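You operate a simulated robot arm through the tools that you are given. There is no shell and no other tool. Be economical: measure what you need, move in short steps, check, and stop when the job is done.

Carry out the task below with a simulated two-armed robot. There is one attempt and no reset: what you move stays moved.

Task
Hold the open tin on the near table top steady with one hand and put the spring from the side bench top in it with the other. Put the black tape roll from the front bench top on the deck under the near table and the yellow tape roll on the front bench shelf. Fetch the green wiping pad from the front bench top and set it on the parts stand shelf. Stack the drilled block that says "Y37" from the front bench top on top of the drilled block that says "Y24". Take the stepped block on the front bench top and put it away on the long bench top. Put one of the short bolts from the near table top on the tall shelving third shelf from the top. Put the nut box marked "V57" from the front bench top on top of the taped carton there and the nut box that says "V52" on top of the brown stock carton there. Take the belt carton that says "L46" from the front bench top and leave it on the side bench top. Any order will do. Set down upright: stepped block, belt carton.

It is judged by the outcome, as a careful person would: the job done as asked, and still so three seconds after it is handed in. It fails if anything else is knocked over, pushed out of place, dropped, spilled or broken.

Robot
Two 7-joint arms with fingered hands on one trunk, on a base that drives. Base frame: it is fixed to the floor where the robot stands at the start and does not move with it; the origin is under the middle of the robot, x ahead of it, y to its left, z up; the surface under the hand at the start is at about z = 0.9. Readings come in m, rad, newtons and seconds.
The left shoulder is at the start at [0.07, 0.142, 1.164], the right one opposite. With the tool pointing down near the work surface each hand reaches from about 0.44 to 0.8 m from the robot's upright axis, wherever it stands, measured 20 degrees to its own side. Places, roughly: belt carton [-1.5, -2, 1]; deck under the near table [-2.5, 0.5, 0.4]; drilled block [-4, -2.25, 1]; front bench shelf [-3.3, -2, 0.3]; long bench top [0.2, 6.9, 0.9]; nut box [-2, -2, 1]; open tin [-2.25, 0.25, 1]; parts stand shelf [-6.4, 0.5, 0.3]; short bolt (3x3x6 cm) [-2.3, 1, 1]; side bench top [0.5, -0.8, 0.9]; spring (3x3x4 cm) [0.5, 0.2, 0.9]; stepped block (9x4x5 cm) [-4.8, -2.2, 0.9]; stock carton [-2.25, -2.25, 1]; tall shelving third shelf [0.6, 1.4, 0.9]; tape roll [-2.75, -2.25, 1]; taped carton (17x16x13 cm) [-1.9, -2, 1]; wiping pad [-3.5, -2, 1]. Payload 3.6 kg a hand.
Tool frame (each hand has its own): the origin (TCP) lies between the finger pads and is the grasp point; the fingertips stand 0.025 m ahead of it; z points along the fingers, y is the line along which they close. Largest opening 0.088 m; the body of the gripper starts 0.029 m behind the TCP. The gripper is a hand of 5 fingers: y runs from the thumb to the fingers, the wrist lies at [-0.013, -0.097, -0.162] in the tool frame, and closing takes about 1.5 s.
Orientation is that of the tool frame in the base frame, as a unit quaternion [x, y, z, w]. With the fingers straight down and the wrist toward the robot, the tool's x, y and z point along [0, 1, 0], [1, 0, 0] and [0, 0, -1] of the base frame.

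Tools
- The arms move only by the tool drive_tool. It takes "left_increments", "right_increments" or both (then of equal length, played together; a hand with none holds still); each is one flat list of numbers, 6 for each row, row after row: the shift along the base's x, y, z in m, then the turn, a rotation vector about the base's x, y, z in degrees. In form: [dx, dy, dz, rx, ry, rz, dx, dy, dz, rx, ry, rz, ...]. A call has 1 to 10 rows; each row shifts and turns the commanded pose from where the row before left it. "left_hand" and "right_hand" are, for a hand that has rows, the gripper command, from -1 (shut) to 1 (fully open), values between in proportion, set as the call begins (left out, the last holds). Rows are played at 5 a second. More than 0.05 m and 0.15 rad between two rows, or a gripper value outside its range, and nothing of the call is played. A pose out of reach is approached as far as the arm can. The call stops where the force on the tool passes 40 N (or 10 N more than at its start, if that is more) or the arm is blocked; 0.2 s more then pass. Each finger travels about 0.072 m/s and halts on what it meets, pressing with about 26 N; the grip force reading is that of the motor and also rises with nothing between the fingers. The clock runs only during rows and for 0.2 s after the last one: add rows that do not move to give the fingers time. It gives the time, the measured TCP pose, the force on the tool (base axes), the opening and the grip force at its end, in the units of the frame above (readings bear some noise), with the torque about the TCP (base axes, N m) and any sound that the robot's microphone picked up, and new pictures: "show" is both (left out), scene, wrist or none (wrist: the cameras of the hands that moved).
- Cameras (640 x 400 px; columns grow to the right, rows downward): "scene" is now at [0.1271, -0.0181, 1.3755]; the picture's right is [-0.20, -0.98, 0.00], its down [-0.71, 0.15, -0.69] and it looks along [0.67, -0.14, -0.73] (base axes); focal length 214 px, centre (320, 200). "left" rides on the left gripper at [-0.059, -0.079, -0.105] in its tool frame; the picture's right is [-0.73, -0.32, 0.61], its down [0.62, -0.68, 0.38] and it looks along [0.29, 0.66, 0.70] (tool axes); focal length 234 px, centre (320, 200). "right" rides on the right gripper at [0.059, -0.079, -0.105] in its tool frame; the picture's right is [-0.73, 0.32, -0.61], its down [-0.62, -0.68, 0.38] and it looks along [-0.29, 0.66, 0.70] (tool axes); focal length 234 px, centre (320, 200). There is no depth. A picture from a camera that has moved, and an enlarged one, comes with that camera's place and axes in the base frame and with its lens.
- lift_body(by): slides the trunk up (or, below 0, down) by that many m; the arms and the scene camera ride with it, the base frame stays. It gives what a move gives, with no picture.
- base_move(legs): drives the robot by 1 to 6 legs, each [ahead, left, turn to the left] in m, m and rad, along the robot's own axes; the way and the turn of a leg run together, so that a leg with both is an arc; at most 1.5 m and 3.142 rad a leg. The arms and the cameras ride along, it lands a little off, and it stops where it bumps. It gives what a move gives, and a new picture of the scene camera.
- move_fingers(index, middle, ring, little, thumb_bend, thumb_turn, hand): sets how far each is bent, from 0 (flat) to 1 (curled in); at 0.3 the hand is open as for a grip, at 0.7 the pads meet at the TCP. One left out holds its place. A second passes; each finger stops where it meets its share of the squeeze, and holds until it gets a number again. A gripper value or a shape takes the hand back. It gives what a move gives, with no picture; readings hold the bend of each and the force on index, middle, ring, little, thumb and palm. thumb_turn goes from beside the hand (0) to across from the fingers (1), as for a grip.
- hand_shape(shape, hand): the hand has 5 fingers and takes this shape, open, in about a second: jaw (thumb against the fingers, like two jaws); tri (thumb and two fingers); tip (a fingertip pinch); poke (one finger out to press); point (the index stretched); flat (the hand flat); cup (the hand cupped); fist (a fist). The gripper value then closes the fingers along that shape, each until it touches; the sizes above hold for jaw. It gives what a move gives, with no picture.
- pan_tilt(pan, tilt): turns the head with the scene camera to pan (to the left, within 1.501 rad either way) and tilt (down, from -0.506 to 1.204), counted from straight ahead of the robot. It gives what a move gives, and a new picture of the scene camera.
- close_up(camera, box): a new picture of the part [left, top, right, bottom] of that camera's present view, enlarged. No time passes.
- job_done(): hands the job in; it is judged then, once.

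Go step by step. Nothing tells you exact positions but the pictures and the camera data: compare them with the known pose of the tool, close in by small moves and look again before you grip or let go. The budget is 525 turns and 360 pictures, counting those below and the enlarged ones. Unless the task says otherwise, let go and move clear before handing in, and close with one line.

The tools are called after ">>>" as name(argument=value, ...) on one line, values as JSON. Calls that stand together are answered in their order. drive_tool: Moves the arms, as the interface text tells. Its arguments: {"type":"object","properties":{"left_increments":{"type":"array","items":{"type":"number"}},"left_hand":{"type":"number"},"right_increments":{"type":"array","items":{"type":"number"}},"right_hand":{"type":"number"},"show":{"type":"string","enum":["both","scene","wrist","none"]}},"required":[]} The other tools are called the same way: lift_body (by) slides the trunk up or down; hand_shape (shape, hand) gives the hand a shape; move_fingers (index, middle, ring, little, thumb_bend, thumb_turn, hand) moves the fingers one by one; base_move (legs) drives the base; pan_tilt (pan, tilt) turns the head that bears the scene camera; close_up (camera, box) takes an enlarged picture of a part of a camera's view; job_done () hands the job in.

At the start:

```text
time: 0.0
left_tcp_pos: [0.5812, 0.0553, 1.2003]
left_tool_rot: [0.707, 0.707, 0.001, 0.001]
left_contact_force: [0.8, 0.6, 0.5]
left_ft_torque: [0.02, -0.02, -0.01]
left_finger_gap: 0.0875
left_gripper_force: 0.0
left_shape: jaw
left_bend: [0.3, 0.3, 0.3, 0.3, 0.3, 0.98]
left_finger forces: [0.1, 0.0, 0.0, 0.0, 0.0, 0.0]
right_tcp_pos: [0.4514, -0.3435, 1.217]
right_tool_rot: [0.706, 0.708, 0.0, 0.0]
right_contact_force: [-0.1, -1.0, 0.3]
right_ft_torque: [0.02, -0.02, 0.04]
right_finger_gap: 0.0875
right_gripper_force: 0.1
right_shape: jaw
right_bend: [0.3, 0.3, 0.3, 0.3, 0.3, 0.98]
right_finger forces: [0.1, 0.0, 0.0, 0.1, 0.0, 0.0]
trunk travel left (down, up): [-0.7, 0.24]
robot x, y, heading: [0.0019, 0.0002, 0.001]
head pan, tilt: [-0.202, 0.813]
```

scene: 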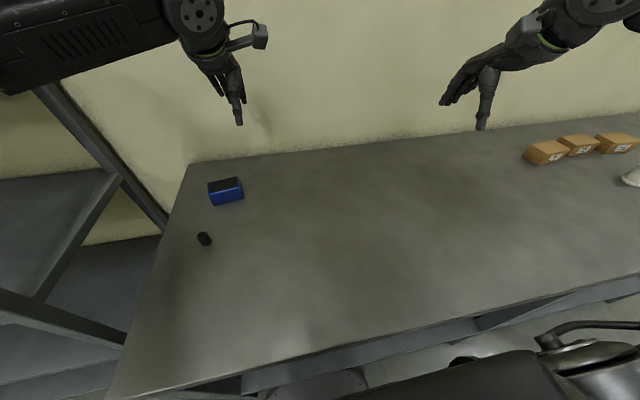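
right: 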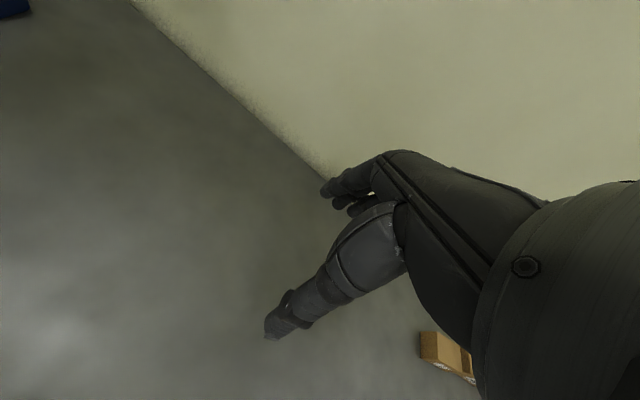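
left: 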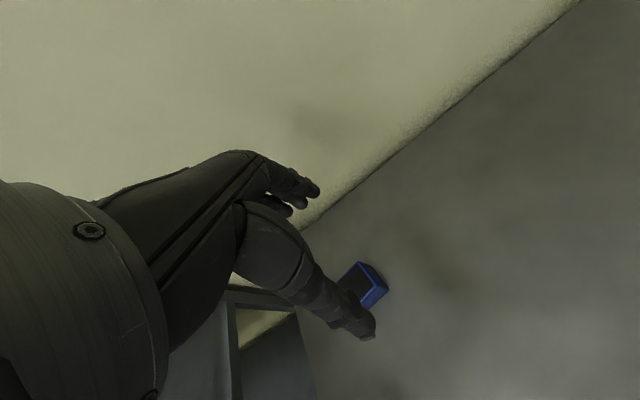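

I see the side bench with a small dark cylinder near (0.47, 0.20), probably the spring, and a blue box beside it. I'll enlarge that part and look at the rest of the bench.

>>> close_up(camera="scene", box=[160, 150, 280, 270])

>>> pan_tilt(pan=-0.9, tilt=0.7)

>>> pan_tilt(pan=0.9, tilt=0.4)

```text
3.33 times, centred on (220, 210) of scene
camera zoom: at [0.1271, -0.0181, 1.3755], right [-0.2, -0.98, 0.0], down [-0.71, 0.15, -0.69], along [0.67, -0.14, -0.73], focal length 715 px, centre (653, 167)
```

zoom: 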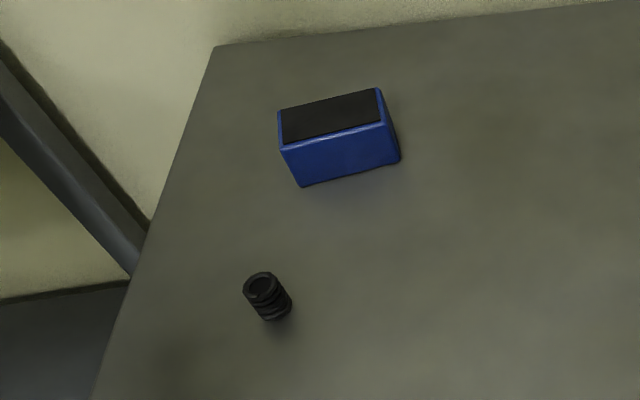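

```text
time: 1.1
left_tcp_pos: [0.58, 0.0547, 1.2015]
left_tool_rot: [0.707, 0.707, 0.0, 0.0]
left_contact_force: [-0.1, -0.2, 0.5]
left_ft_torque: [0.03, 0.0, 0.01]
left_finger_gap: 0.0879
left_gripper_force: 0.0
left_shape: jaw
left_bend: [0.3, 0.3, 0.3, 0.3, 0.3, 0.98]
left_finger forces: [0.0, 0.1, 0.0, 0.0, 0.1, 0.1]
right_tcp_pos: [0.4506, -0.344, 1.2169]
right_tool_rot: [0.707, 0.707, 0.0, -0.001]
right_contact_force: [-0.9, 1.2, -0.5]
right_ft_torque: [0.0, 0.04, 0.02]
right_finger_gap: 0.0876
right_gripper_force: 0.1
right_shape: jaw
right_bend: [0.3, 0.3, 0.3, 0.3, 0.3, 0.98]
right_finger forces: [0.0, 0.0, 0.0, 0.0, 0.1, 0.0]
trunk travel left (down, up): [-0.7, 0.24]
robot x, y, heading: [0.0007, -0.0035, -0.004]
head pan, tilt: [-0.901, 0.7]
camera scene: at [0.1016, -0.0685, 1.3849], right [-0.78, -0.62, 0.0], down [-0.4, 0.5, -0.76], along [0.48, -0.6, -0.64], focal length 214 px, centre (320, 200)
```

scene: 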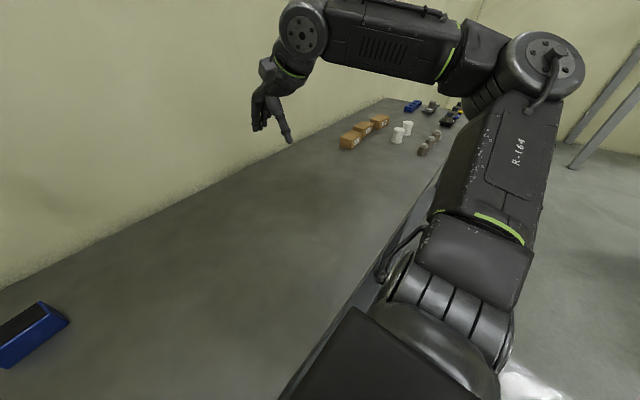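

```text
time: 2.9
left_tcp_pos: [0.5819, 0.0538, 1.2014]
left_tool_rot: [0.707, 0.708, 0.0, 0.0]
left_contact_force: [-0.3, -0.5, -0.1]
left_ft_torque: [0.01, 0.02, 0.0]
left_finger_gap: 0.0876
left_gripper_force: 0.1
left_shape: jaw
left_bend: [0.3, 0.3, 0.3, 0.3, 0.3, 0.98]
left_finger forces: [0.0, 0.0, 0.0, 0.0, 0.0, 0.0]
right_tcp_pos: [0.4521, -0.3442, 1.2185]
right_tool_rot: [0.707, 0.707, 0.0, 0.0]
right_contact_force: [0.2, 0.0, 0.0]
right_ft_torque: [0.0, 0.01, 0.05]
right_finger_gap: 0.0879
right_gripper_force: 0.0
right_shape: jaw
right_bend: [0.3, 0.3, 0.3, 0.3, 0.3, 0.98]
right_finger forces: [0.0, 0.1, 0.0, 0.1, 0.0, 0.0]
trunk travel left (down, up): [-0.7, 0.24]
robot x, y, heading: [0.0043, 0.0018, -0.001]
head pan, tilt: [0.901, 0.4]
camera scene: at [0.1063, 0.0706, 1.4117], right [0.78, -0.62, 0.0], down [-0.24, -0.3, -0.92], along [0.57, 0.72, -0.39], focal length 214 px, centre (320, 200)
```

scene: 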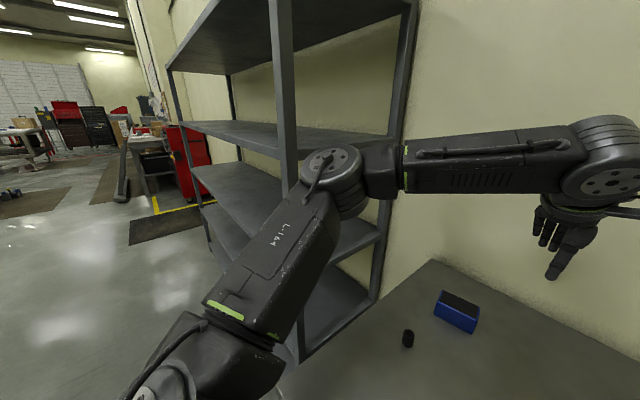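

The spring stands upright at about (0.474, 0.206), its centre near z 0.915. I'll try the fingertip pinch shape on the left hand and move it over the spring.

>>> hand_shape(hand="left", shape="tip")

>>> drive_tool(left_increments=[-0.035, 0.04, -0.04, 0, 0, 0, -0.035, 0.04, -0.04, 0, 0, 0, -0.03, 0.04, -0.04, 0, 0, 0, -0.008, 0.032, -0.04, 0, 0, 0, 0, 0, -0.03, 0, 0, 0], show="both")

```text
time: 3.8
left_tcp_pos: [0.5814, 0.0542, 1.2003]
left_tool_rot: [0.707, 0.707, 0.0, -0.001]
left_contact_force: [-0.4, 0.6, 0.3]
left_ft_torque: [-0.04, -0.01, -0.02]
left_finger_gap: 0.0877
left_gripper_force: 0.1
left_shape: tip
left_bend: [0.3, 0.98, 0.99, 0.99, 0.3, 0.98]
left_finger forces: [0.0, 0.0, 0.0, 0.0, 0.0, 0.0]
right_tcp_pos: [0.4511, -0.3448, 1.2162]
right_tool_rot: [0.707, 0.707, 0.0, -0.001]
right_contact_force: [0.7, 0.7, 0.6]
right_ft_torque: [0.02, -0.02, 0.02]
right_finger_gap: 0.0878
right_gripper_force: 0.1
right_shape: jaw
right_bend: [0.3, 0.3, 0.3, 0.3, 0.3, 0.98]
right_finger forces: [0.0, 0.0, 0.0, 0.0, 0.0, 0.0]
trunk travel left (down, up): [-0.7, 0.24]
robot x, y, heading: [0.0013, 0.0033, -0.002]
head pan, tilt: [0.901, 0.4]
```

```text
refused: row 1 steps farther than a row can; nothing moved
```

The step was too long, so I'll use more rows.

>>> drive_tool(left_increments=[-0.0179, 0.0253, -0.03, 0, 0, 0, -0.0179, 0.0253, -0.03, 0, 0, 0, -0.0179, 0.0253, -0.03, 0, 0, 0, -0.0179, 0.0253, -0.03, 0, 0, 0, -0.0179, 0.0253, -0.03, 0, 0, 0, -0.0179, 0.0253, -0.03, 0, 0, 0, 0, 0, -0.02, 0, 0, 0], show="both")

```text
time: 5.4
left_tcp_pos: [0.473, 0.2043, 1.0013]
left_tool_rot: [0.707, 0.707, 0.0, 0.0]
left_contact_force: [-0.1, -1.4, 0.9]
left_ft_torque: [0.0, 0.04, 0.0]
left_finger_gap: 0.0878
left_gripper_force: 0.0
left_shape: tip
left_bend: [0.3, 0.98, 0.99, 0.99, 0.3, 0.98]
left_finger forces: [0.1, 0.0, 0.1, 0.1, 0.1, 0.1]
right_tcp_pos: [0.4522, -0.3445, 1.2178]
right_tool_rot: [0.707, 0.707, 0.0, -0.001]
right_contact_force: [0.6, 0.1, -0.9]
right_ft_torque: [-0.03, 0.0, -0.02]
right_finger_gap: 0.0874
right_gripper_force: 0.0
right_shape: jaw
right_bend: [0.3, 0.3, 0.3, 0.3, 0.3, 0.98]
right_finger forces: [0.1, 0.0, 0.1, 0.0, 0.0, 0.1]
trunk travel left (down, up): [-0.7, 0.24]
robot x, y, heading: [-0.0007, 0.0028, -0.002]
head pan, tilt: [0.901, 0.4]
camera scene: at [0.107, 0.0703, 1.4117], right [0.78, -0.62, 0.0], down [-0.24, -0.3, -0.92], along [0.57, 0.72, -0.39], focal length 214 px, centre (320, 200)
camera left: at [0.395, 0.1463, 1.1054], right [-0.32, -0.73, -0.61], down [-0.68, 0.62, -0.38], along [0.66, 0.29, -0.7], focal length 234 px, centre (320, 200)
```

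scene: 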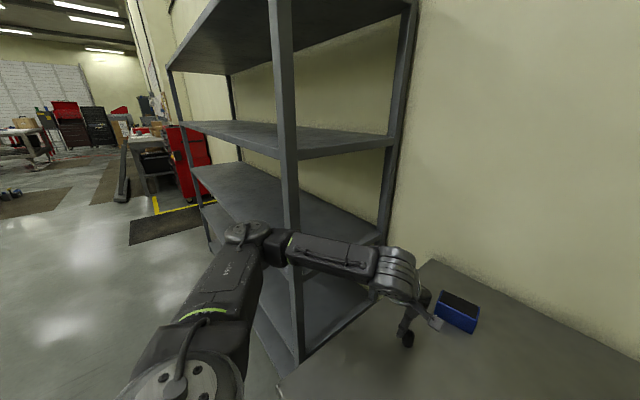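
left: 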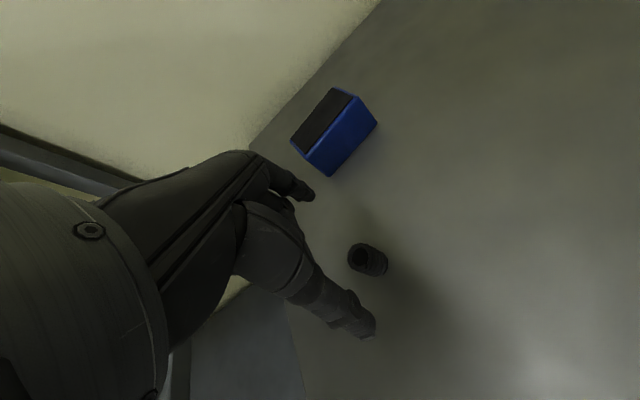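

The spring shows at about (0.478, 0.207) from the wrist camera. I'll come down close above it and check how the thumb and index line up.

>>> drive_tool(left_increments=[0.005, 0.002, -0.025, 0, 0, 0, 0, 0, -0.02, 0, 0, 0], show="wrist")

>>> close_up(camera="left", box=[220, 120, 440, 360])

>>> close_up(camera="scene", box=[350, 240, 510, 370])

```text
time: 6.0
left_tcp_pos: [0.4797, 0.2073, 0.9559]
left_tool_rot: [0.707, 0.707, 0.001, 0.0]
left_contact_force: [-0.7, -0.2, -1.1]
left_ft_torque: [0.01, -0.01, -0.01]
left_finger_gap: 0.0875
left_gripper_force: 0.0
left_shape: tip
left_bend: [0.3, 0.98, 0.99, 0.99, 0.3, 0.98]
left_finger forces: [0.0, 0.0, 0.0, 0.1, 0.0, 0.0]
right_tcp_pos: [0.451, -0.3434, 1.2177]
right_tool_rot: [0.707, 0.708, 0.001, 0.001]
right_contact_force: [-0.3, 0.0, 0.2]
right_ft_torque: [0.01, 0.0, 0.0]
right_finger_gap: 0.0877
right_gripper_force: 0.2
right_shape: jaw
right_bend: [0.3, 0.3, 0.3, 0.3, 0.3, 0.98]
right_finger forces: [0.0, 0.1, 0.1, 0.0, 0.1, 0.0]
trunk travel left (down, up): [-0.7, 0.24]
robot x, y, heading: [-0.0032, 0.0014, -0.003]
head pan, tilt: [0.901, 0.4]
camera left: at [0.4004, 0.148, 1.0611], right [-0.32, -0.73, -0.61], down [-0.68, 0.62, -0.38], along [0.66, 0.29, -0.7], focal length 234 px, centre (320, 200)
```

left: 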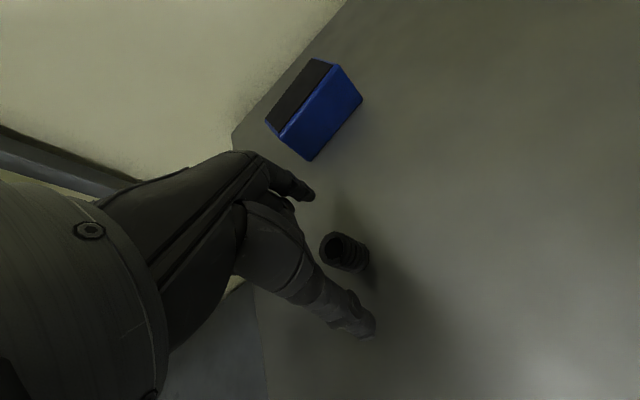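

```text
1.67 times, centred on (330, 240) of left
camera zoom: at [0.4004, 0.148, 1.0611], right [-0.32, -0.73, -0.61], down [-0.68, 0.62, -0.38], along [0.66, 0.29, -0.7], focal length 390 px, centre (303, 133)
```

zoom: 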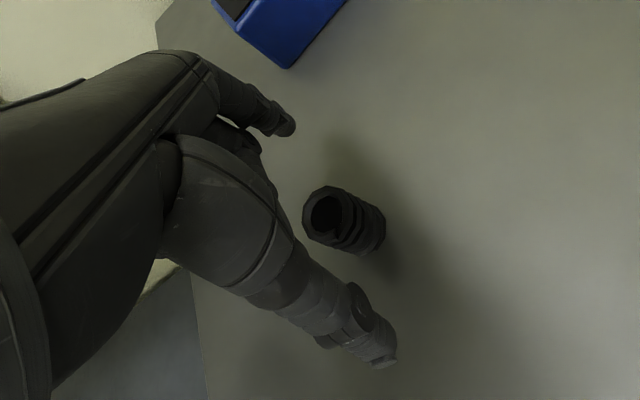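

```text
3.08 times, centred on (430, 305) of scene
camera zoom: at [0.1065, 0.0707, 1.4118], right [0.78, -0.62, 0.0], down [-0.24, -0.3, -0.92], along [0.57, 0.72, -0.39], focal length 660 px, centre (-18, -123)
```

zoom: 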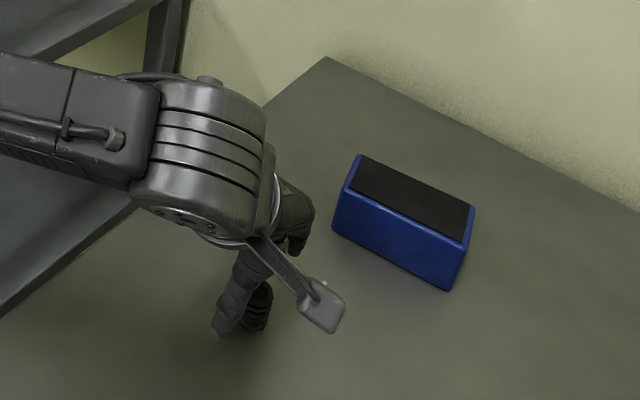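

The index and thumb both line up with the tool centre, with the spring between them. Now I'll go down and close.

>>> drive_tool(left_increments=[-0.004, -0.003, -0.015, 0, 0, 0, 0, 0, -0.012, 0, 0, 0], show="wrist")

>>> drive_tool(left_increments=[0, 0, 0, 0, 0, 0, 0, 0, 0, 0, 0, 0, 0, 0, 0, 0, 0, 0, 0, 0, 0, 0, 0, 0, 0, 0, 0, 0, 0, 0, 0, 0, 0, 0, 0, 0, 0, 0, 0, 0, 0, 0], left_hand=-1, show="wrist")

```text
time: 6.6
left_tcp_pos: [0.4749, 0.2043, 0.9295]
left_tool_rot: [0.707, 0.707, 0.001, 0.002]
left_contact_force: [2.0, 0.9, 7.2]
left_ft_torque: [0.05, -0.1, 0.0]
left_finger_gap: 0.0877
left_gripper_force: 0.0
left_shape: tip
left_bend: [0.3, 0.98, 0.99, 0.99, 0.3, 0.98]
left_finger forces: [0.1, 7.5, 0.0, 0.0, 0.0, 0.1]
right_tcp_pos: [0.4505, -0.3449, 1.218]
right_tool_rot: [0.707, 0.707, 0.0, 0.0]
right_contact_force: [0.1, -0.1, 0.3]
right_ft_torque: [0.0, 0.0, -0.01]
right_finger_gap: 0.0877
right_gripper_force: 0.0
right_shape: jaw
right_bend: [0.3, 0.3, 0.3, 0.3, 0.3, 0.98]
right_finger forces: [0.0, 0.1, 0.1, 0.1, 0.0, 0.1]
trunk travel left (down, up): [-0.7, 0.24]
robot x, y, heading: [0.0009, -0.0017, -0.001]
head pan, tilt: [0.901, 0.4]
camera left: at [0.3956, 0.1453, 1.0349], right [-0.32, -0.73, -0.61], down [-0.68, 0.62, -0.39], along [0.66, 0.29, -0.69], focal length 234 px, centre (320, 200)
```

left: 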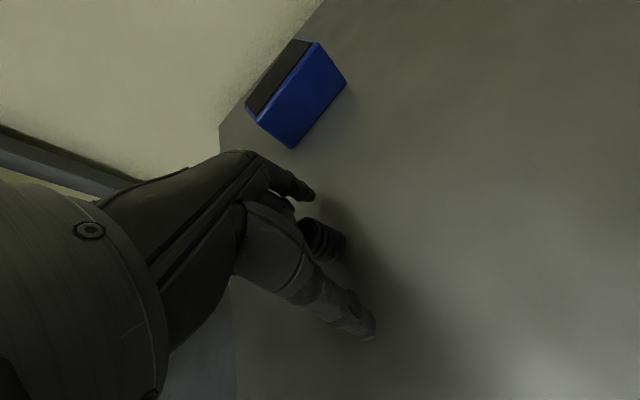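

```text
time: 8.2
left_tcp_pos: [0.4746, 0.2043, 0.9302]
left_tool_rot: [0.707, 0.707, 0.001, 0.001]
left_contact_force: [4.0, 1.0, 17.7]
left_ft_torque: [0.11, -0.32, -0.03]
left_finger_gap: 0.0184
left_gripper_force: 26.3
left_shape: tip
left_bend: [0.73, 0.99, 1.0, 1.0, 0.74, 1.0]
left_finger forces: [23.0, 18.9, 0.1, 0.1, 21.8, 0.1]
right_tcp_pos: [0.4496, -0.3446, 1.2175]
right_tool_rot: [0.707, 0.707, 0.001, 0.0]
right_contact_force: [0.0, 0.1, 0.3]
right_ft_torque: [0.06, 0.0, -0.01]
right_finger_gap: 0.0876
right_gripper_force: 0.0
right_shape: jaw
right_bend: [0.3, 0.3, 0.3, 0.3, 0.3, 0.98]
right_finger forces: [0.1, 0.0, 0.0, 0.0, 0.0, 0.1]
trunk travel left (down, up): [-0.7, 0.24]
robot x, y, heading: [0.0018, 0.0001, -0.002]
head pan, tilt: [0.901, 0.4]
camera left: at [0.3952, 0.1448, 1.0346], right [-0.32, -0.73, -0.61], down [-0.68, 0.62, -0.38], along [0.66, 0.29, -0.69], focal length 234 px, centre (320, 200)
```

left: 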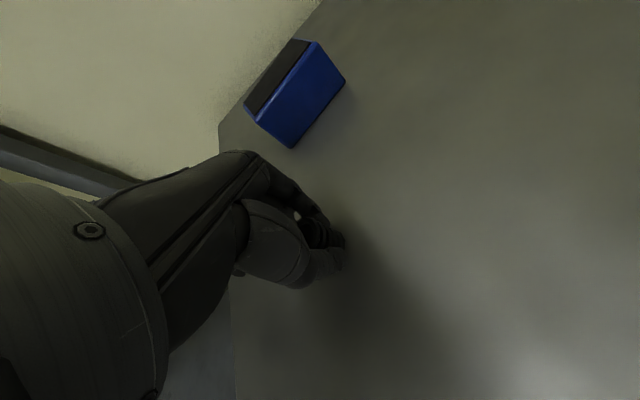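

The spring is pinched between thumb and index. I'll lift it and check.

>>> drive_tool(left_increments=[0, 0, 0.03, 0, 0, 0, 0, 0, 0.04, 0, 0, 0, 0, 0, 0.04, 0, 0, 0], show="wrist")

>>> close_up(camera="left", box=[240, 140, 400, 320])

```text
time: 9.0
left_tcp_pos: [0.4728, 0.2048, 1.0397]
left_tool_rot: [0.708, 0.706, 0.0, 0.0]
left_contact_force: [-0.2, 0.9, -0.1]
left_ft_torque: [-0.03, 0.03, 0.02]
left_finger_gap: 0.0181
left_gripper_force: 26.0
left_shape: tip
left_bend: [0.73, 0.98, 1.0, 1.0, 0.74, 1.0]
left_finger forces: [22.3, 1.1, 0.1, 0.1, 21.6, 0.0]
right_tcp_pos: [0.4512, -0.3439, 1.2183]
right_tool_rot: [0.707, 0.707, 0.0, 0.001]
right_contact_force: [0.0, -0.8, 0.2]
right_ft_torque: [-0.01, -0.01, 0.02]
right_finger_gap: 0.0877
right_gripper_force: 0.0
right_shape: jaw
right_bend: [0.3, 0.3, 0.3, 0.3, 0.3, 0.98]
right_finger forces: [0.1, 0.1, 0.0, 0.0, 0.1, 0.0]
trunk travel left (down, up): [-0.7, 0.24]
robot x, y, heading: [-0.0007, 0.0014, 0.0]
head pan, tilt: [0.901, 0.4]
camera left: at [0.3951, 0.1459, 1.1444], right [-0.32, -0.73, -0.61], down [-0.68, 0.62, -0.38], along [0.66, 0.29, -0.7], focal length 234 px, centre (320, 200)
```

left: 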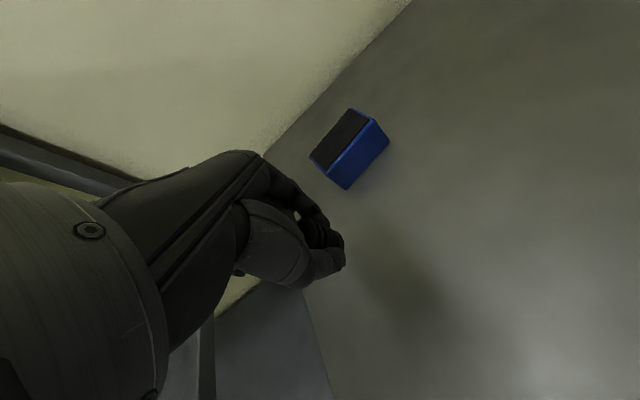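

```text
2.22 times, centred on (320, 230) of left
camera zoom: at [0.3951, 0.1459, 1.1444], right [-0.32, -0.73, -0.61], down [-0.68, 0.62, -0.38], along [0.66, 0.29, -0.7], focal length 520 px, centre (320, 133)
```

zoom: 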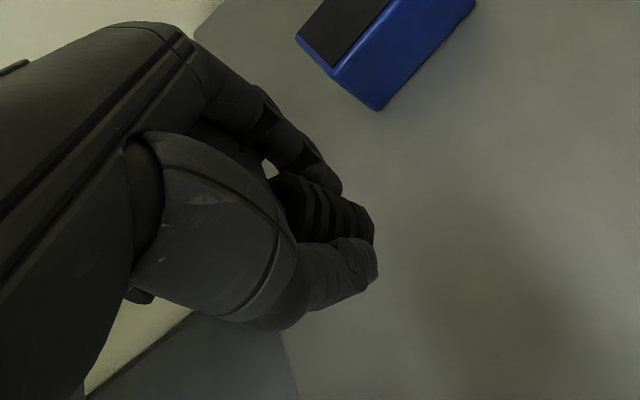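

The spring is held, with its bottom about 0.035 below the tool centre. I'll back away from the bench, turn left and look for the near table.

>>> base_move(legs=[[-0.8, 0, 0], [0, 0, 1.57]])

>>> pan_tilt(pan=1.0, tilt=0.45)

```text
time: 17.1
left_tcp_pos: [-1.0064, 0.4737, 1.0391]
left_tool_rot: [0.0, 1.0, 0.0, 0.0]
left_contact_force: [-0.1, -0.2, -0.3]
left_ft_torque: [-0.01, 0.01, 0.0]
left_finger_gap: 0.018
left_gripper_force: 26.0
left_shape: tip
left_bend: [0.73, 0.98, 1.0, 1.0, 0.74, 1.0]
left_finger forces: [22.3, 1.2, 0.0, 0.0, 21.4, 0.0]
right_tcp_pos: [-0.4582, 0.4497, 1.2178]
right_tool_rot: [0.001, 1.0, 0.0, 0.0]
right_contact_force: [-0.6, 0.6, 0.2]
right_ft_torque: [-0.02, 0.02, 0.0]
right_finger_gap: 0.0876
right_gripper_force: 0.2
right_shape: jaw
right_bend: [0.3, 0.3, 0.3, 0.3, 0.3, 0.98]
right_finger forces: [0.0, 0.0, 0.1, 0.1, 0.0, 0.0]
trunk travel left (down, up): [-0.7, 0.24]
robot x, y, heading: [-0.8061, 0.0004, 1.57]
head pan, tilt: [0.901, 0.4]
camera scene: at [-0.8762, 0.105, 1.4118], right [0.62, 0.78, 0.0], down [0.3, -0.24, -0.92], along [-0.72, 0.57, -0.39], focal length 214 px, centre (320, 200)
```

scene: 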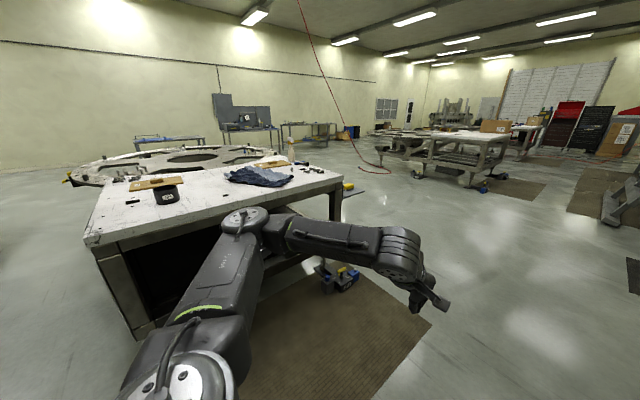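

```text
time: 17.8
left_tcp_pos: [-1.0058, 0.4742, 1.0386]
left_tool_rot: [0.002, 1.0, 0.001, 0.001]
left_contact_force: [-0.4, -1.0, -0.2]
left_ft_torque: [0.03, 0.03, 0.03]
left_finger_gap: 0.0175
left_gripper_force: 25.6
left_shape: tip
left_bend: [0.73, 0.98, 1.0, 1.0, 0.74, 1.0]
left_finger forces: [22.3, 1.2, 0.0, 0.0, 21.4, 0.0]
right_tcp_pos: [-0.4574, 0.4507, 1.2171]
right_tool_rot: [0.001, 1.0, 0.0, -0.001]
right_contact_force: [0.3, 0.3, 0.7]
right_ft_torque: [-0.03, -0.02, 0.0]
right_finger_gap: 0.0876
right_gripper_force: 0.1
right_shape: jaw
right_bend: [0.3, 0.3, 0.3, 0.3, 0.3, 0.98]
right_finger forces: [0.0, 0.0, 0.0, 0.1, 0.0, 0.0]
trunk travel left (down, up): [-0.7, 0.24]
robot x, y, heading: [-0.8056, -0.0017, 1.563]
head pan, tilt: [1.0, 0.45]
camera scene: at [-0.8811, 0.0972, 1.4071], right [0.54, 0.84, 0.0], down [0.37, -0.24, -0.9], along [-0.76, 0.49, -0.44], focal length 214 px, centre (320, 200)
```

scene: 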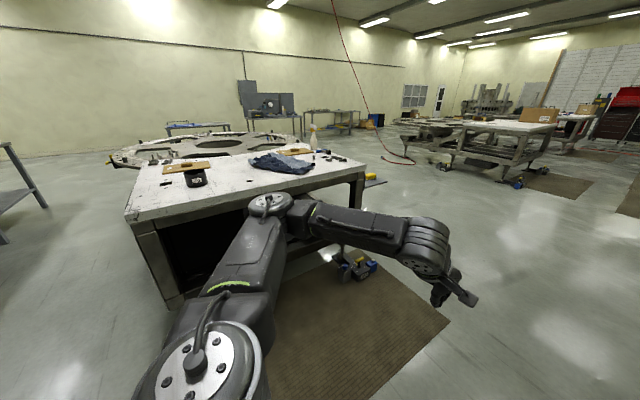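

The near table is ahead-left, with its near edge at about x −1.9. I'll zoom in on its top.

>>> close_up(camera="scene", box=[120, 120, 380, 280])

>>> close_up(camera="scene", box=[270, 135, 370, 195])

```text
2.46 times, centred on (250, 200) of scene
camera zoom: at [-0.8811, 0.0972, 1.4071], right [0.54, 0.84, 0.0], down [0.37, -0.24, -0.9], along [-0.76, 0.49, -0.44], focal length 528 px, centre (492, 200)
```

zoom: 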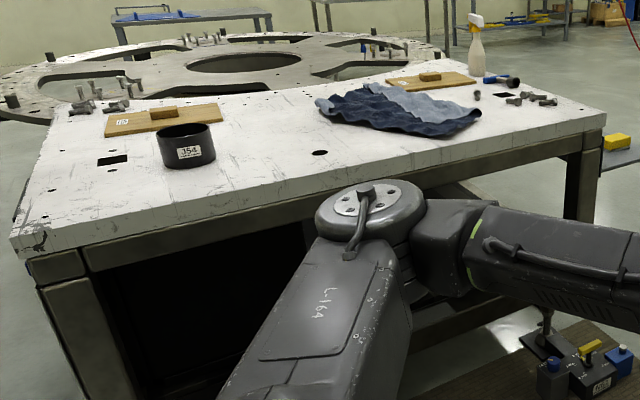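

```text
6.40 times, centred on (320, 165) of scene
camera zoom: at [-0.8811, 0.0972, 1.4071], right [0.54, 0.84, 0.0], down [0.37, -0.24, -0.9], along [-0.76, 0.49, -0.44], focal length 1373 px, centre (320, 424)
```

zoom: 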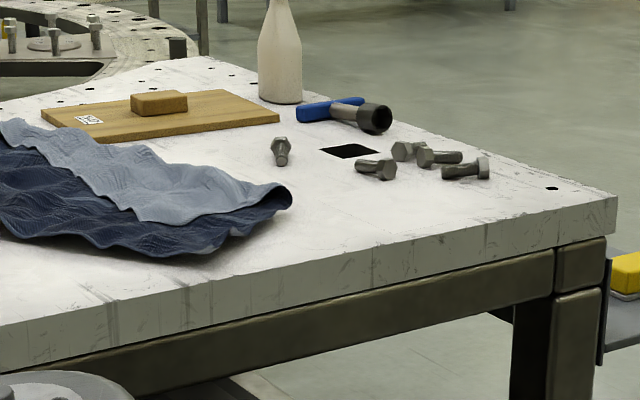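

The tin "J54" is about 0.12 m wide at roughly (−2.22, 0.13), on a table top near z 0.93. I'll raise the left hand, turn to face the table and approach.

>>> drive_tool(left_increments=[0, 0, 0.04, 0, 0, 0, 0, 0, 0.04, 0, 0, 0, 0, 0, 0.04, 0, 0, 0, 0, 0, 0.04, 0, 0, 0], show="none")

>>> base_move(legs=[[0, 0, 1.578], [0.6, -0.13, 0]])

>>> pan_tilt(pan=0, tilt=0.75)

```text
time: 18.8
left_tcp_pos: [-1.0074, 0.4712, 1.2004]
left_tool_rot: [0.002, 1.0, 0.0, 0.0]
left_contact_force: [-0.8, 0.0, 0.2]
left_ft_torque: [0.01, -0.03, 0.02]
left_finger_gap: 0.0171
left_gripper_force: 26.6
left_shape: tip
left_bend: [0.74, 0.98, 1.0, 1.0, 0.74, 1.0]
left_finger forces: [18.2, 1.5, 0.0, 0.0, 19.7, 0.0]
right_tcp_pos: [-0.4572, 0.4492, 1.2185]
right_tool_rot: [0.002, 1.0, 0.0, -0.001]
right_contact_force: [-0.9, 0.0, -1.2]
right_ft_torque: [-0.02, 0.01, 0.0]
right_finger_gap: 0.0878
right_gripper_force: 0.1
right_shape: jaw
right_bend: [0.3, 0.3, 0.3, 0.3, 0.3, 0.98]
right_finger forces: [0.0, 0.0, 0.1, 0.0, 0.0, 0.0]
trunk travel left (down, up): [-0.7, 0.24]
robot x, y, heading: [-0.7974, 0.0008, 1.573]
head pan, tilt: [1.0, 0.45]
```

```text
time: 26.0
left_tcp_pos: [-1.8692, -0.0691, 1.2014]
left_tool_rot: [-0.704, 0.71, 0.0, 0.0]
left_contact_force: [0.1, -0.6, -0.8]
left_ft_torque: [0.01, 0.02, -0.02]
left_finger_gap: 0.0164
left_gripper_force: 26.1
left_shape: tip
left_bend: [0.74, 0.98, 1.0, 1.0, 0.74, 1.0]
left_finger forces: [18.0, 1.7, 0.0, 0.0, 19.5, 0.0]
right_tcp_pos: [-1.8445, 0.4809, 1.2188]
right_tool_rot: [-0.705, 0.709, 0.0, -0.001]
right_contact_force: [-0.1, -0.7, 0.1]
right_ft_torque: [0.0, -0.03, 0.02]
right_finger_gap: 0.0879
right_gripper_force: 0.1
right_shape: jaw
right_bend: [0.3, 0.3, 0.3, 0.3, 0.3, 0.98]
right_finger forces: [0.1, 0.0, 0.0, 0.0, 0.1, 0.0]
trunk travel left (down, up): [-0.7, 0.24]
robot x, y, heading: [-1.397, 0.1328, 3.136]
head pan, tilt: [1.0, 0.45]
camera scene: at [-1.4965, 0.0514, 1.4096], right [-0.84, 0.55, 0.0], down [0.24, 0.37, -0.9], along [-0.49, -0.75, -0.44], focal length 214 px, centre (320, 200)
```

scene: 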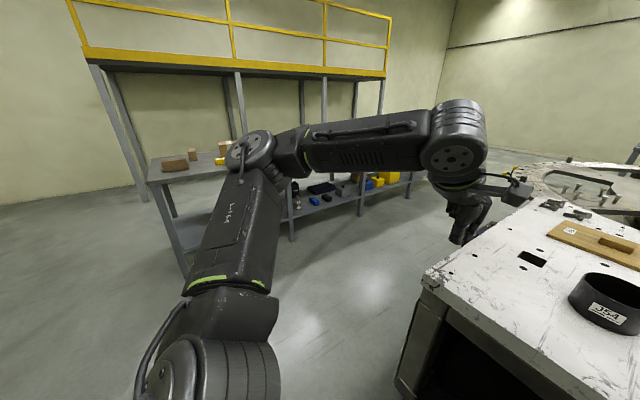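

```text
time: 27.2
left_tcp_pos: [-1.8712, -0.0665, 1.2007]
left_tool_rot: [-0.705, 0.709, 0.0, 0.0]
left_contact_force: [0.5, 0.2, -0.1]
left_ft_torque: [-0.02, 0.01, -0.02]
left_finger_gap: 0.0164
left_gripper_force: 25.9
left_shape: tip
left_bend: [0.74, 0.98, 1.0, 1.0, 0.74, 1.0]
left_finger forces: [17.9, 1.6, 0.0, 0.0, 19.5, 0.0]
right_tcp_pos: [-1.8449, 0.4841, 1.2169]
right_tool_rot: [-0.705, 0.709, -0.001, -0.001]
right_contact_force: [0.4, 0.0, 0.2]
right_ft_torque: [0.0, -0.01, 0.05]
right_finger_gap: 0.0876
right_gripper_force: 0.0
right_shape: jaw
right_bend: [0.3, 0.3, 0.3, 0.3, 0.3, 0.98]
right_finger forces: [0.1, 0.0, 0.1, 0.0, 0.1, 0.1]
trunk travel left (down, up): [-0.7, 0.24]
robot x, y, heading: [-1.3966, 0.1323, 3.137]
head pan, tilt: [0.0, 0.75]
camera scene: at [-1.5296, 0.1298, 1.3834], right [0.01, 1.0, 0.0], down [0.68, 0.0, -0.73], along [-0.73, 0.01, -0.68], focal length 214 px, centre (320, 200)
```

scene: 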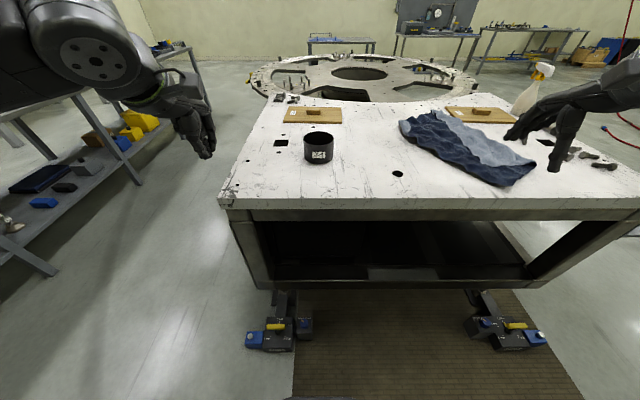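

The table top is at about z 0.935 and the tin is centred near (−2.27, 0.134), about 0.11 wide and 0.065 high. I'll drive in 0.22 m and look closer.

>>> base_move(legs=[[0.22, 0, 0]])

>>> close_up(camera="scene", box=[220, 120, 420, 250])

```text
time: 29.0
left_tcp_pos: [-2.0813, -0.0513, 1.194]
left_tool_rot: [-0.703, 0.712, -0.001, 0.001]
left_contact_force: [-0.8, -1.3, -0.6]
left_ft_torque: [-0.02, -0.03, 0.01]
left_finger_gap: 0.0166
left_gripper_force: 25.7
left_shape: tip
left_bend: [0.74, 0.98, 1.0, 1.0, 0.74, 1.0]
left_finger forces: [17.8, 1.3, 0.0, 0.0, 19.3, 0.0]
right_tcp_pos: [-2.0517, 0.4996, 1.2114]
right_tool_rot: [-0.703, 0.711, -0.002, 0.0]
right_contact_force: [-0.8, -0.2, 0.5]
right_ft_torque: [-0.03, 0.0, 0.0]
right_finger_gap: 0.0878
right_gripper_force: 0.1
right_shape: jaw
right_bend: [0.3, 0.3, 0.3, 0.3, 0.3, 0.98]
right_finger forces: [0.0, 0.0, 0.0, 0.0, 0.0, 0.0]
trunk travel left (down, up): [-0.7, 0.24]
robot x, y, heading: [-1.5962, 0.1498, 3.126]
head pan, tilt: [0.0, 0.75]
stopped in leg 1: the robot was blocked; the commanded pose is now the measured one
camera scene: at [-1.7397, 0.1441, 1.3833], right [0.01, 1.0, 0.0], down [0.68, -0.01, -0.73], along [-0.73, 0.01, -0.68], focal length 214 px, centre (320, 200)
```

scene: 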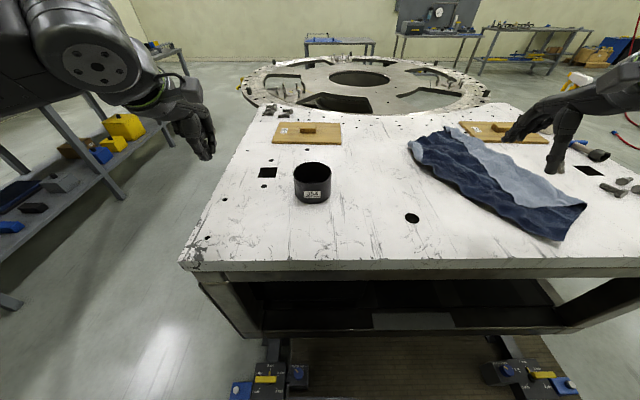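

```text
3.08 times, centred on (320, 185) of scene
camera zoom: at [-1.7397, 0.1441, 1.3833], right [0.01, 1.0, 0.0], down [0.68, -0.01, -0.73], along [-0.73, 0.01, -0.68], focal length 660 px, centre (320, 246)
```

zoom: 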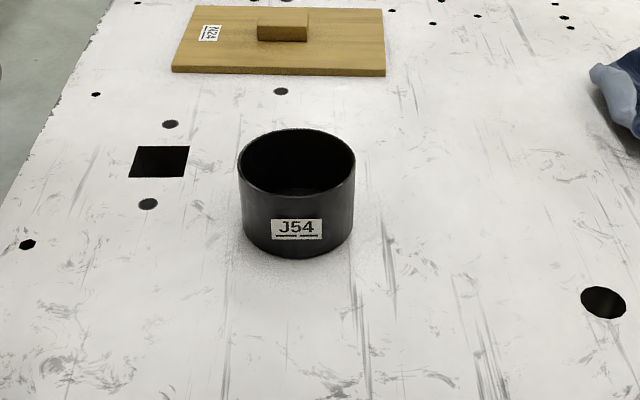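

The base touched something at x −1.596, so I'll ease back a little. The tin is centred at about (−2.265, 0.128) with its rim at z 1.005, radius 0.058. I'll prepare the right hand in pinch shape to grip the right-hand wall.

>>> base_move(legs=[[-0.015, 0, 0]])

>>> hand_shape(hand="right", shape="tip")

>>> drive_tool(right_increments=[-0.02, -0.04, 0, 0, 0, 7.5, -0.02, -0.04, 0, 0, 0, 7.5, -0.02, -0.04, 0, 0, 0, 7.5, -0.02, -0.04, -0.01, 0, 0, 7.5, -0.02, -0.04, -0.02, 0, 0, 7.5, -0.02, -0.04, -0.02, 0, 0, 7.5, -0.02, -0.04, -0.02, 0, 0, 7.5, -0.02, -0.03, -0.02, 0, 0, 7.5], show="both")

```text
time: 29.8
left_tcp_pos: [-2.0673, -0.0491, 1.196]
left_tool_rot: [-0.703, 0.711, -0.003, 0.0]
left_contact_force: [0.0, 0.5, -0.9]
left_ft_torque: [-0.01, 0.01, 0.03]
left_finger_gap: 0.0162
left_gripper_force: 26.0
left_shape: tip
left_bend: [0.74, 0.98, 1.0, 1.0, 0.75, 1.0]
left_finger forces: [17.9, 0.8, 0.0, 0.1, 19.4, 0.0]
right_tcp_pos: [-2.0374, 0.5028, 1.2111]
right_tool_rot: [-0.703, 0.712, -0.003, -0.001]
right_contact_force: [-0.6, -0.1, -0.2]
right_ft_torque: [0.01, 0.02, 0.03]
right_finger_gap: 0.0881
right_gripper_force: 0.0
right_shape: jaw
right_bend: [0.3, 0.3, 0.3, 0.3, 0.3, 0.98]
right_finger forces: [0.0, 0.1, 0.1, 0.0, 0.1, 0.0]
trunk travel left (down, up): [-0.7, 0.24]
robot x, y, heading: [-1.5863, 0.1486, 3.13]
head pan, tilt: [0.0, 0.75]
camera scene: at [-1.7255, 0.1472, 1.3832], right [0.01, 1.0, 0.0], down [0.68, -0.01, -0.73], along [-0.73, 0.01, -0.68], focal length 214 px, centre (320, 200)
```

scene: 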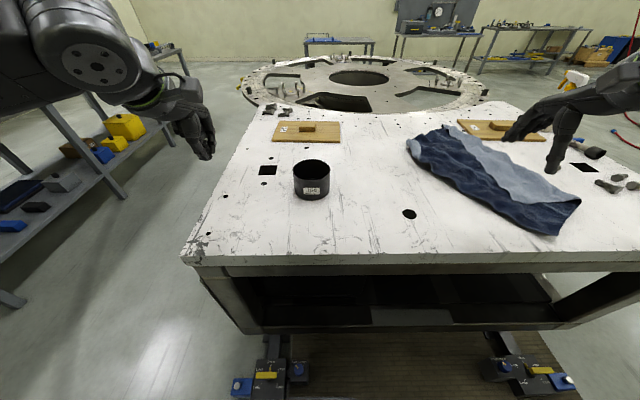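

```text
time: 30.7
left_tcp_pos: [-2.0633, -0.0502, 1.194]
left_tool_rot: [-0.702, 0.712, -0.001, -0.001]
left_contact_force: [0.2, -0.4, -0.9]
left_ft_torque: [0.01, -0.02, 0.02]
left_finger_gap: 0.0165
left_gripper_force: 26.4
left_shape: tip
left_bend: [0.74, 0.98, 1.0, 1.0, 0.75, 1.0]
left_finger forces: [17.8, 0.9, 0.0, 0.0, 19.5, 0.0]
right_tcp_pos: [-2.0345, 0.5008, 1.2112]
right_tool_rot: [-0.703, 0.711, -0.002, -0.002]
right_contact_force: [-0.1, -0.5, 0.0]
right_ft_torque: [0.02, 0.02, 0.03]
right_finger_gap: 0.088
right_gripper_force: 0.0
right_shape: tip
right_bend: [0.3, 0.98, 0.99, 0.99, 0.3, 0.98]
right_finger forces: [0.0, 0.0, 0.1, 0.0, 0.0, 0.1]
trunk travel left (down, up): [-0.7, 0.24]
robot x, y, heading: [-1.5898, 0.1451, 3.125]
head pan, tilt: [0.0, 0.75]
```

```text
time: 32.5
left_tcp_pos: [-2.0633, -0.0483, 1.195]
left_tool_rot: [-0.702, 0.712, -0.001, -0.001]
left_contact_force: [0.0, 0.8, -0.7]
left_ft_torque: [-0.01, 0.0, 0.0]
left_finger_gap: 0.0162
left_gripper_force: 26.3
left_shape: tip
left_bend: [0.74, 0.98, 1.0, 1.0, 0.75, 1.0]
left_finger forces: [17.8, 1.0, 0.0, 0.0, 19.3, 0.0]
right_tcp_pos: [-2.1617, 0.2235, 1.1199]
right_tool_rot: [0.964, -0.265, 0.001, 0.001]
right_contact_force: [-0.1, 0.6, -0.6]
right_ft_torque: [0.01, 0.0, -0.04]
right_finger_gap: 0.0879
right_gripper_force: 0.1
right_shape: tip
right_bend: [0.3, 0.98, 0.99, 0.99, 0.3, 0.98]
right_finger forces: [0.1, 0.0, 0.0, 0.0, 0.0, 0.1]
right hand out of reach, approached as far as the arm can: row 7, 8
trunk travel left (down, up): [-0.7, 0.24]
robot x, y, heading: [-1.5882, 0.1469, 3.129]
head pan, tilt: [0.0, 0.75]
camera scene: at [-1.721, 0.1468, 1.3838], right [0.01, 1.0, 0.0], down [0.68, -0.01, -0.73], along [-0.73, 0.01, -0.68], focal length 214 px, centre (320, 200)
camera right: at [-2.0697, 0.2599, 1.2253], right [-0.79, 0.09, 0.61], down [-0.19, 0.9, -0.39], along [-0.58, -0.42, -0.7], focal length 234 px, centre (320, 200)
```

scene: 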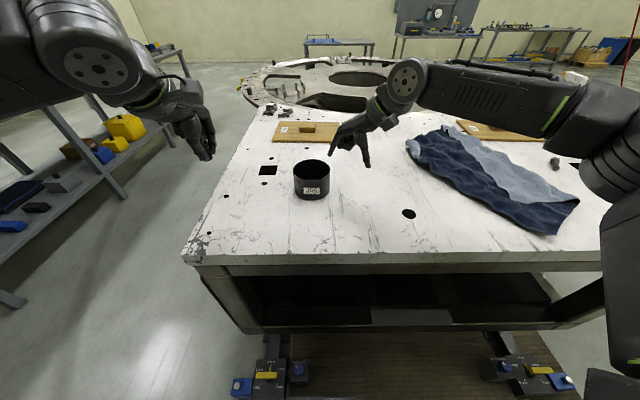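
right: 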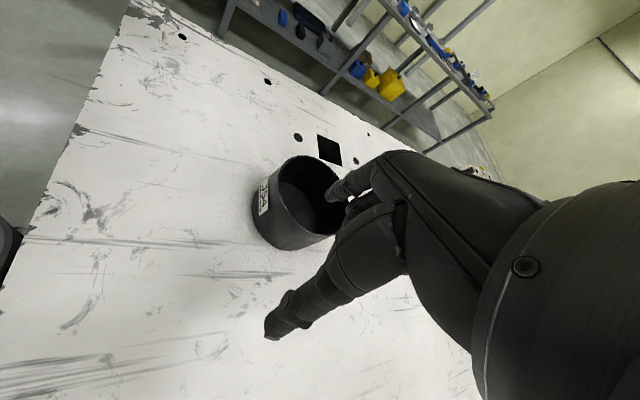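

The right arm runs out of reach at this yaw. I'll turn the hand back somewhat and see whether it comes to the tin wall.

>>> drive_tool(right_increments=[0, 0, 0, 0, 0, -8, 0, 0, 0, 0, 0, -8, 0, 0, 0, 0, 0, -8, 0, 0, 0, 0, 0, 0], show="wrist")

```text
time: 33.5
left_tcp_pos: [-2.0651, -0.0497, 1.1947]
left_tool_rot: [-0.702, 0.712, -0.001, -0.001]
left_contact_force: [0.3, 0.6, -0.1]
left_ft_torque: [-0.01, 0.0, 0.01]
left_finger_gap: 0.0159
left_gripper_force: 26.8
left_shape: tip
left_bend: [0.74, 0.98, 1.0, 1.0, 0.75, 1.0]
left_finger forces: [17.8, 1.0, 0.0, 0.1, 19.4, 0.1]
right_tcp_pos: [-2.1599, 0.2229, 1.1177]
right_tool_rot: [0.888, -0.46, 0.003, 0.001]
right_contact_force: [0.6, 0.6, 0.3]
right_ft_torque: [-0.01, -0.01, 0.03]
right_finger_gap: 0.0878
right_gripper_force: 0.1
right_shape: tip
right_bend: [0.3, 0.98, 0.99, 0.99, 0.3, 0.98]
right_finger forces: [0.0, 0.1, 0.0, 0.1, 0.0, 0.1]
trunk travel left (down, up): [-0.7, 0.24]
robot x, y, heading: [-1.5868, 0.1491, 3.126]
head pan, tilt: [0.0, 0.75]
camera right: at [-2.0612, 0.2192, 1.2234], right [-0.68, 0.41, 0.6], down [0.2, 0.9, -0.39], along [-0.7, -0.14, -0.7], focal length 234 px, centre (320, 200)
```

right: 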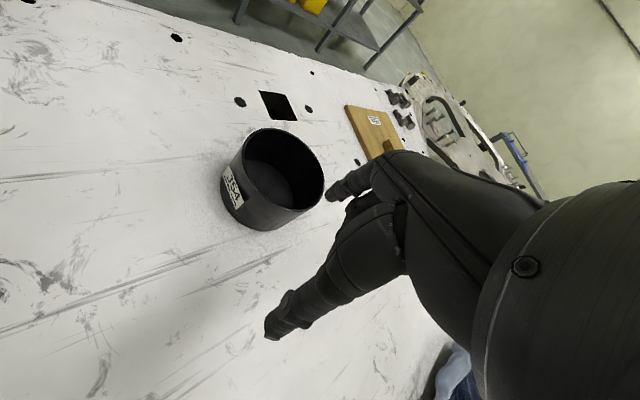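

Turning back 24° worked: the tool now points 215°. I'll move over the wall point at about (−2.207, 0.160), still above the rim.

>>> drive_tool(right_increments=[-0.024, -0.032, 0, 0, 0, 0, -0.023, -0.031, -0.03, 0, 0, 0, 0, 0, -0.03, 0, 0, 0], show="both")

>>> close_up(camera="right", box=[200, 100, 440, 360])

>>> close_up(camera="scene", box=[260, 110, 420, 220])

```text
time: 34.3
left_tcp_pos: [-2.0653, -0.049, 1.195]
left_tool_rot: [-0.702, 0.712, -0.002, -0.001]
left_contact_force: [-0.2, -0.1, 0.5]
left_ft_torque: [0.01, -0.01, 0.0]
left_finger_gap: 0.0164
left_gripper_force: 25.8
left_shape: tip
left_bend: [0.74, 0.98, 1.0, 1.0, 0.75, 1.0]
left_finger forces: [17.8, 1.0, 0.1, 0.0, 19.5, 0.0]
right_tcp_pos: [-2.1636, 0.2168, 1.0611]
right_tool_rot: [0.888, -0.459, 0.002, 0.002]
right_contact_force: [-0.5, 0.3, -0.1]
right_ft_torque: [0.01, 0.03, 0.01]
right_finger_gap: 0.0881
right_gripper_force: 0.0
right_shape: tip
right_bend: [0.3, 0.98, 0.99, 0.99, 0.3, 0.98]
right_finger forces: [0.0, 0.0, 0.0, 0.0, 0.0, 0.0]
right hand out of reach, approached as far as the arm can: row 1, 2, 3
trunk travel left (down, up): [-0.7, 0.24]
robot x, y, heading: [-1.5874, 0.146, 3.127]
head pan, tilt: [0.0, 0.75]
camera scene: at [-1.7229, 0.1462, 1.3836], right [0.01, 1.0, 0.0], down [0.68, -0.01, -0.73], along [-0.73, 0.01, -0.68], focal length 214 px, centre (320, 200)
camera right: at [-2.0634, 0.2138, 1.1656], right [-0.68, 0.41, 0.6], down [0.2, 0.9, -0.39], along [-0.7, -0.15, -0.7], focal length 234 px, centre (320, 200)
```

scene: 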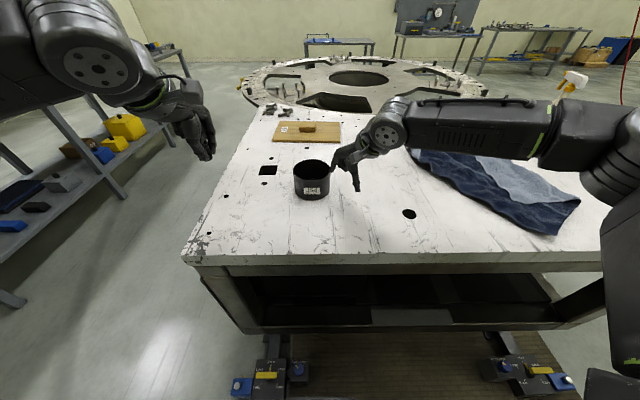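
right: 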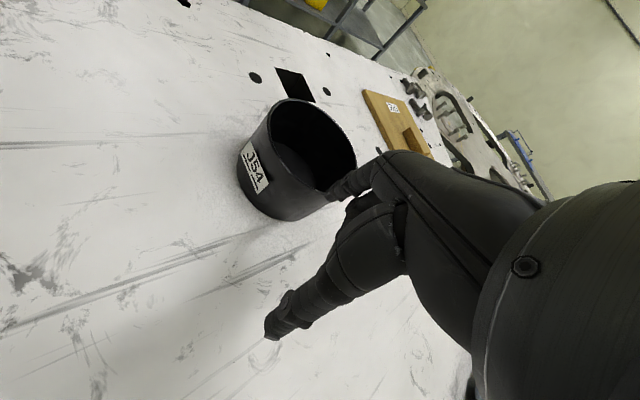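

```text
1.54 times, centred on (320, 230) of right
camera zoom: at [-2.0634, 0.2138, 1.1656], right [-0.68, 0.41, 0.6], down [0.2, 0.9, -0.39], along [-0.7, -0.15, -0.7], focal length 360 px, centre (320, 154)
```

zoom: 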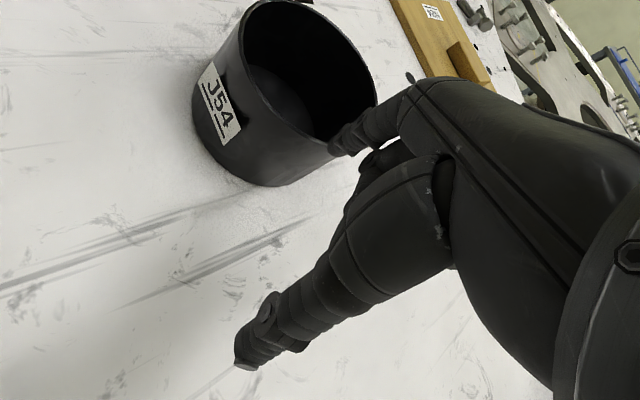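

```text
3.64 times, centred on (340, 165) of scene
camera zoom: at [-1.7229, 0.1462, 1.3836], right [0.01, 1.0, 0.0], down [0.68, -0.01, -0.73], along [-0.73, 0.01, -0.68], focal length 780 px, centre (247, 327)
```

zoom: 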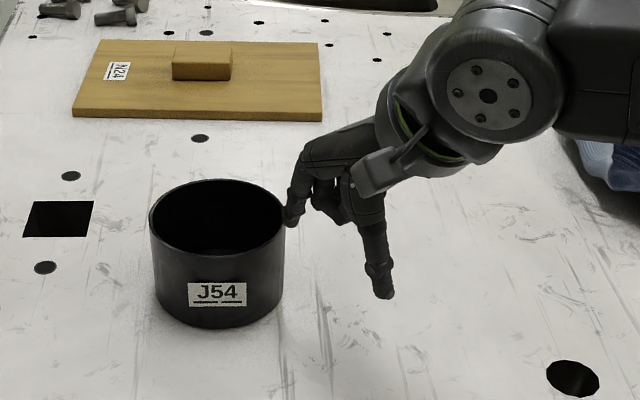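

The yaw still limits the right arm. I'll turn the hand back nearly to its natural yaw and grip the near-right wall instead.

>>> drive_tool(right_increments=[0, 0, 0.01, 0, 0, -8, 0, 0, 0.01, 0, 0, -8, -0.02, -0.02, 0, 0, 0, 0, -0.02, -0.02, 0, 0, 0, 0], show="none")

```text
time: 35.3
left_tcp_pos: [-2.0642, -0.0494, 1.1945]
left_tool_rot: [-0.702, 0.712, -0.001, -0.002]
left_contact_force: [0.4, 0.2, 0.0]
left_ft_torque: [0.04, 0.0, 0.0]
left_finger_gap: 0.0162
left_gripper_force: 26.2
left_shape: tip
left_bend: [0.74, 0.98, 1.0, 1.0, 0.75, 1.0]
left_finger forces: [17.9, 1.0, 0.1, 0.1, 19.5, 0.0]
right_tcp_pos: [-2.1586, 0.2222, 1.0827]
right_tool_rot: [0.815, -0.579, 0.002, 0.002]
right_contact_force: [0.1, -0.8, -0.3]
right_ft_torque: [-0.02, -0.01, 0.01]
right_finger_gap: 0.0879
right_gripper_force: 0.0
right_shape: tip
right_bend: [0.3, 0.98, 0.99, 0.99, 0.3, 0.98]
right_finger forces: [0.1, 0.0, 0.0, 0.0, 0.0, 0.1]
right hand out of reach, approached as far as the arm can: row 2, 3, 4
trunk travel left (down, up): [-0.7, 0.24]
robot x, y, heading: [-1.5872, 0.1461, 3.131]
head pan, tilt: [0.0, 0.75]
```

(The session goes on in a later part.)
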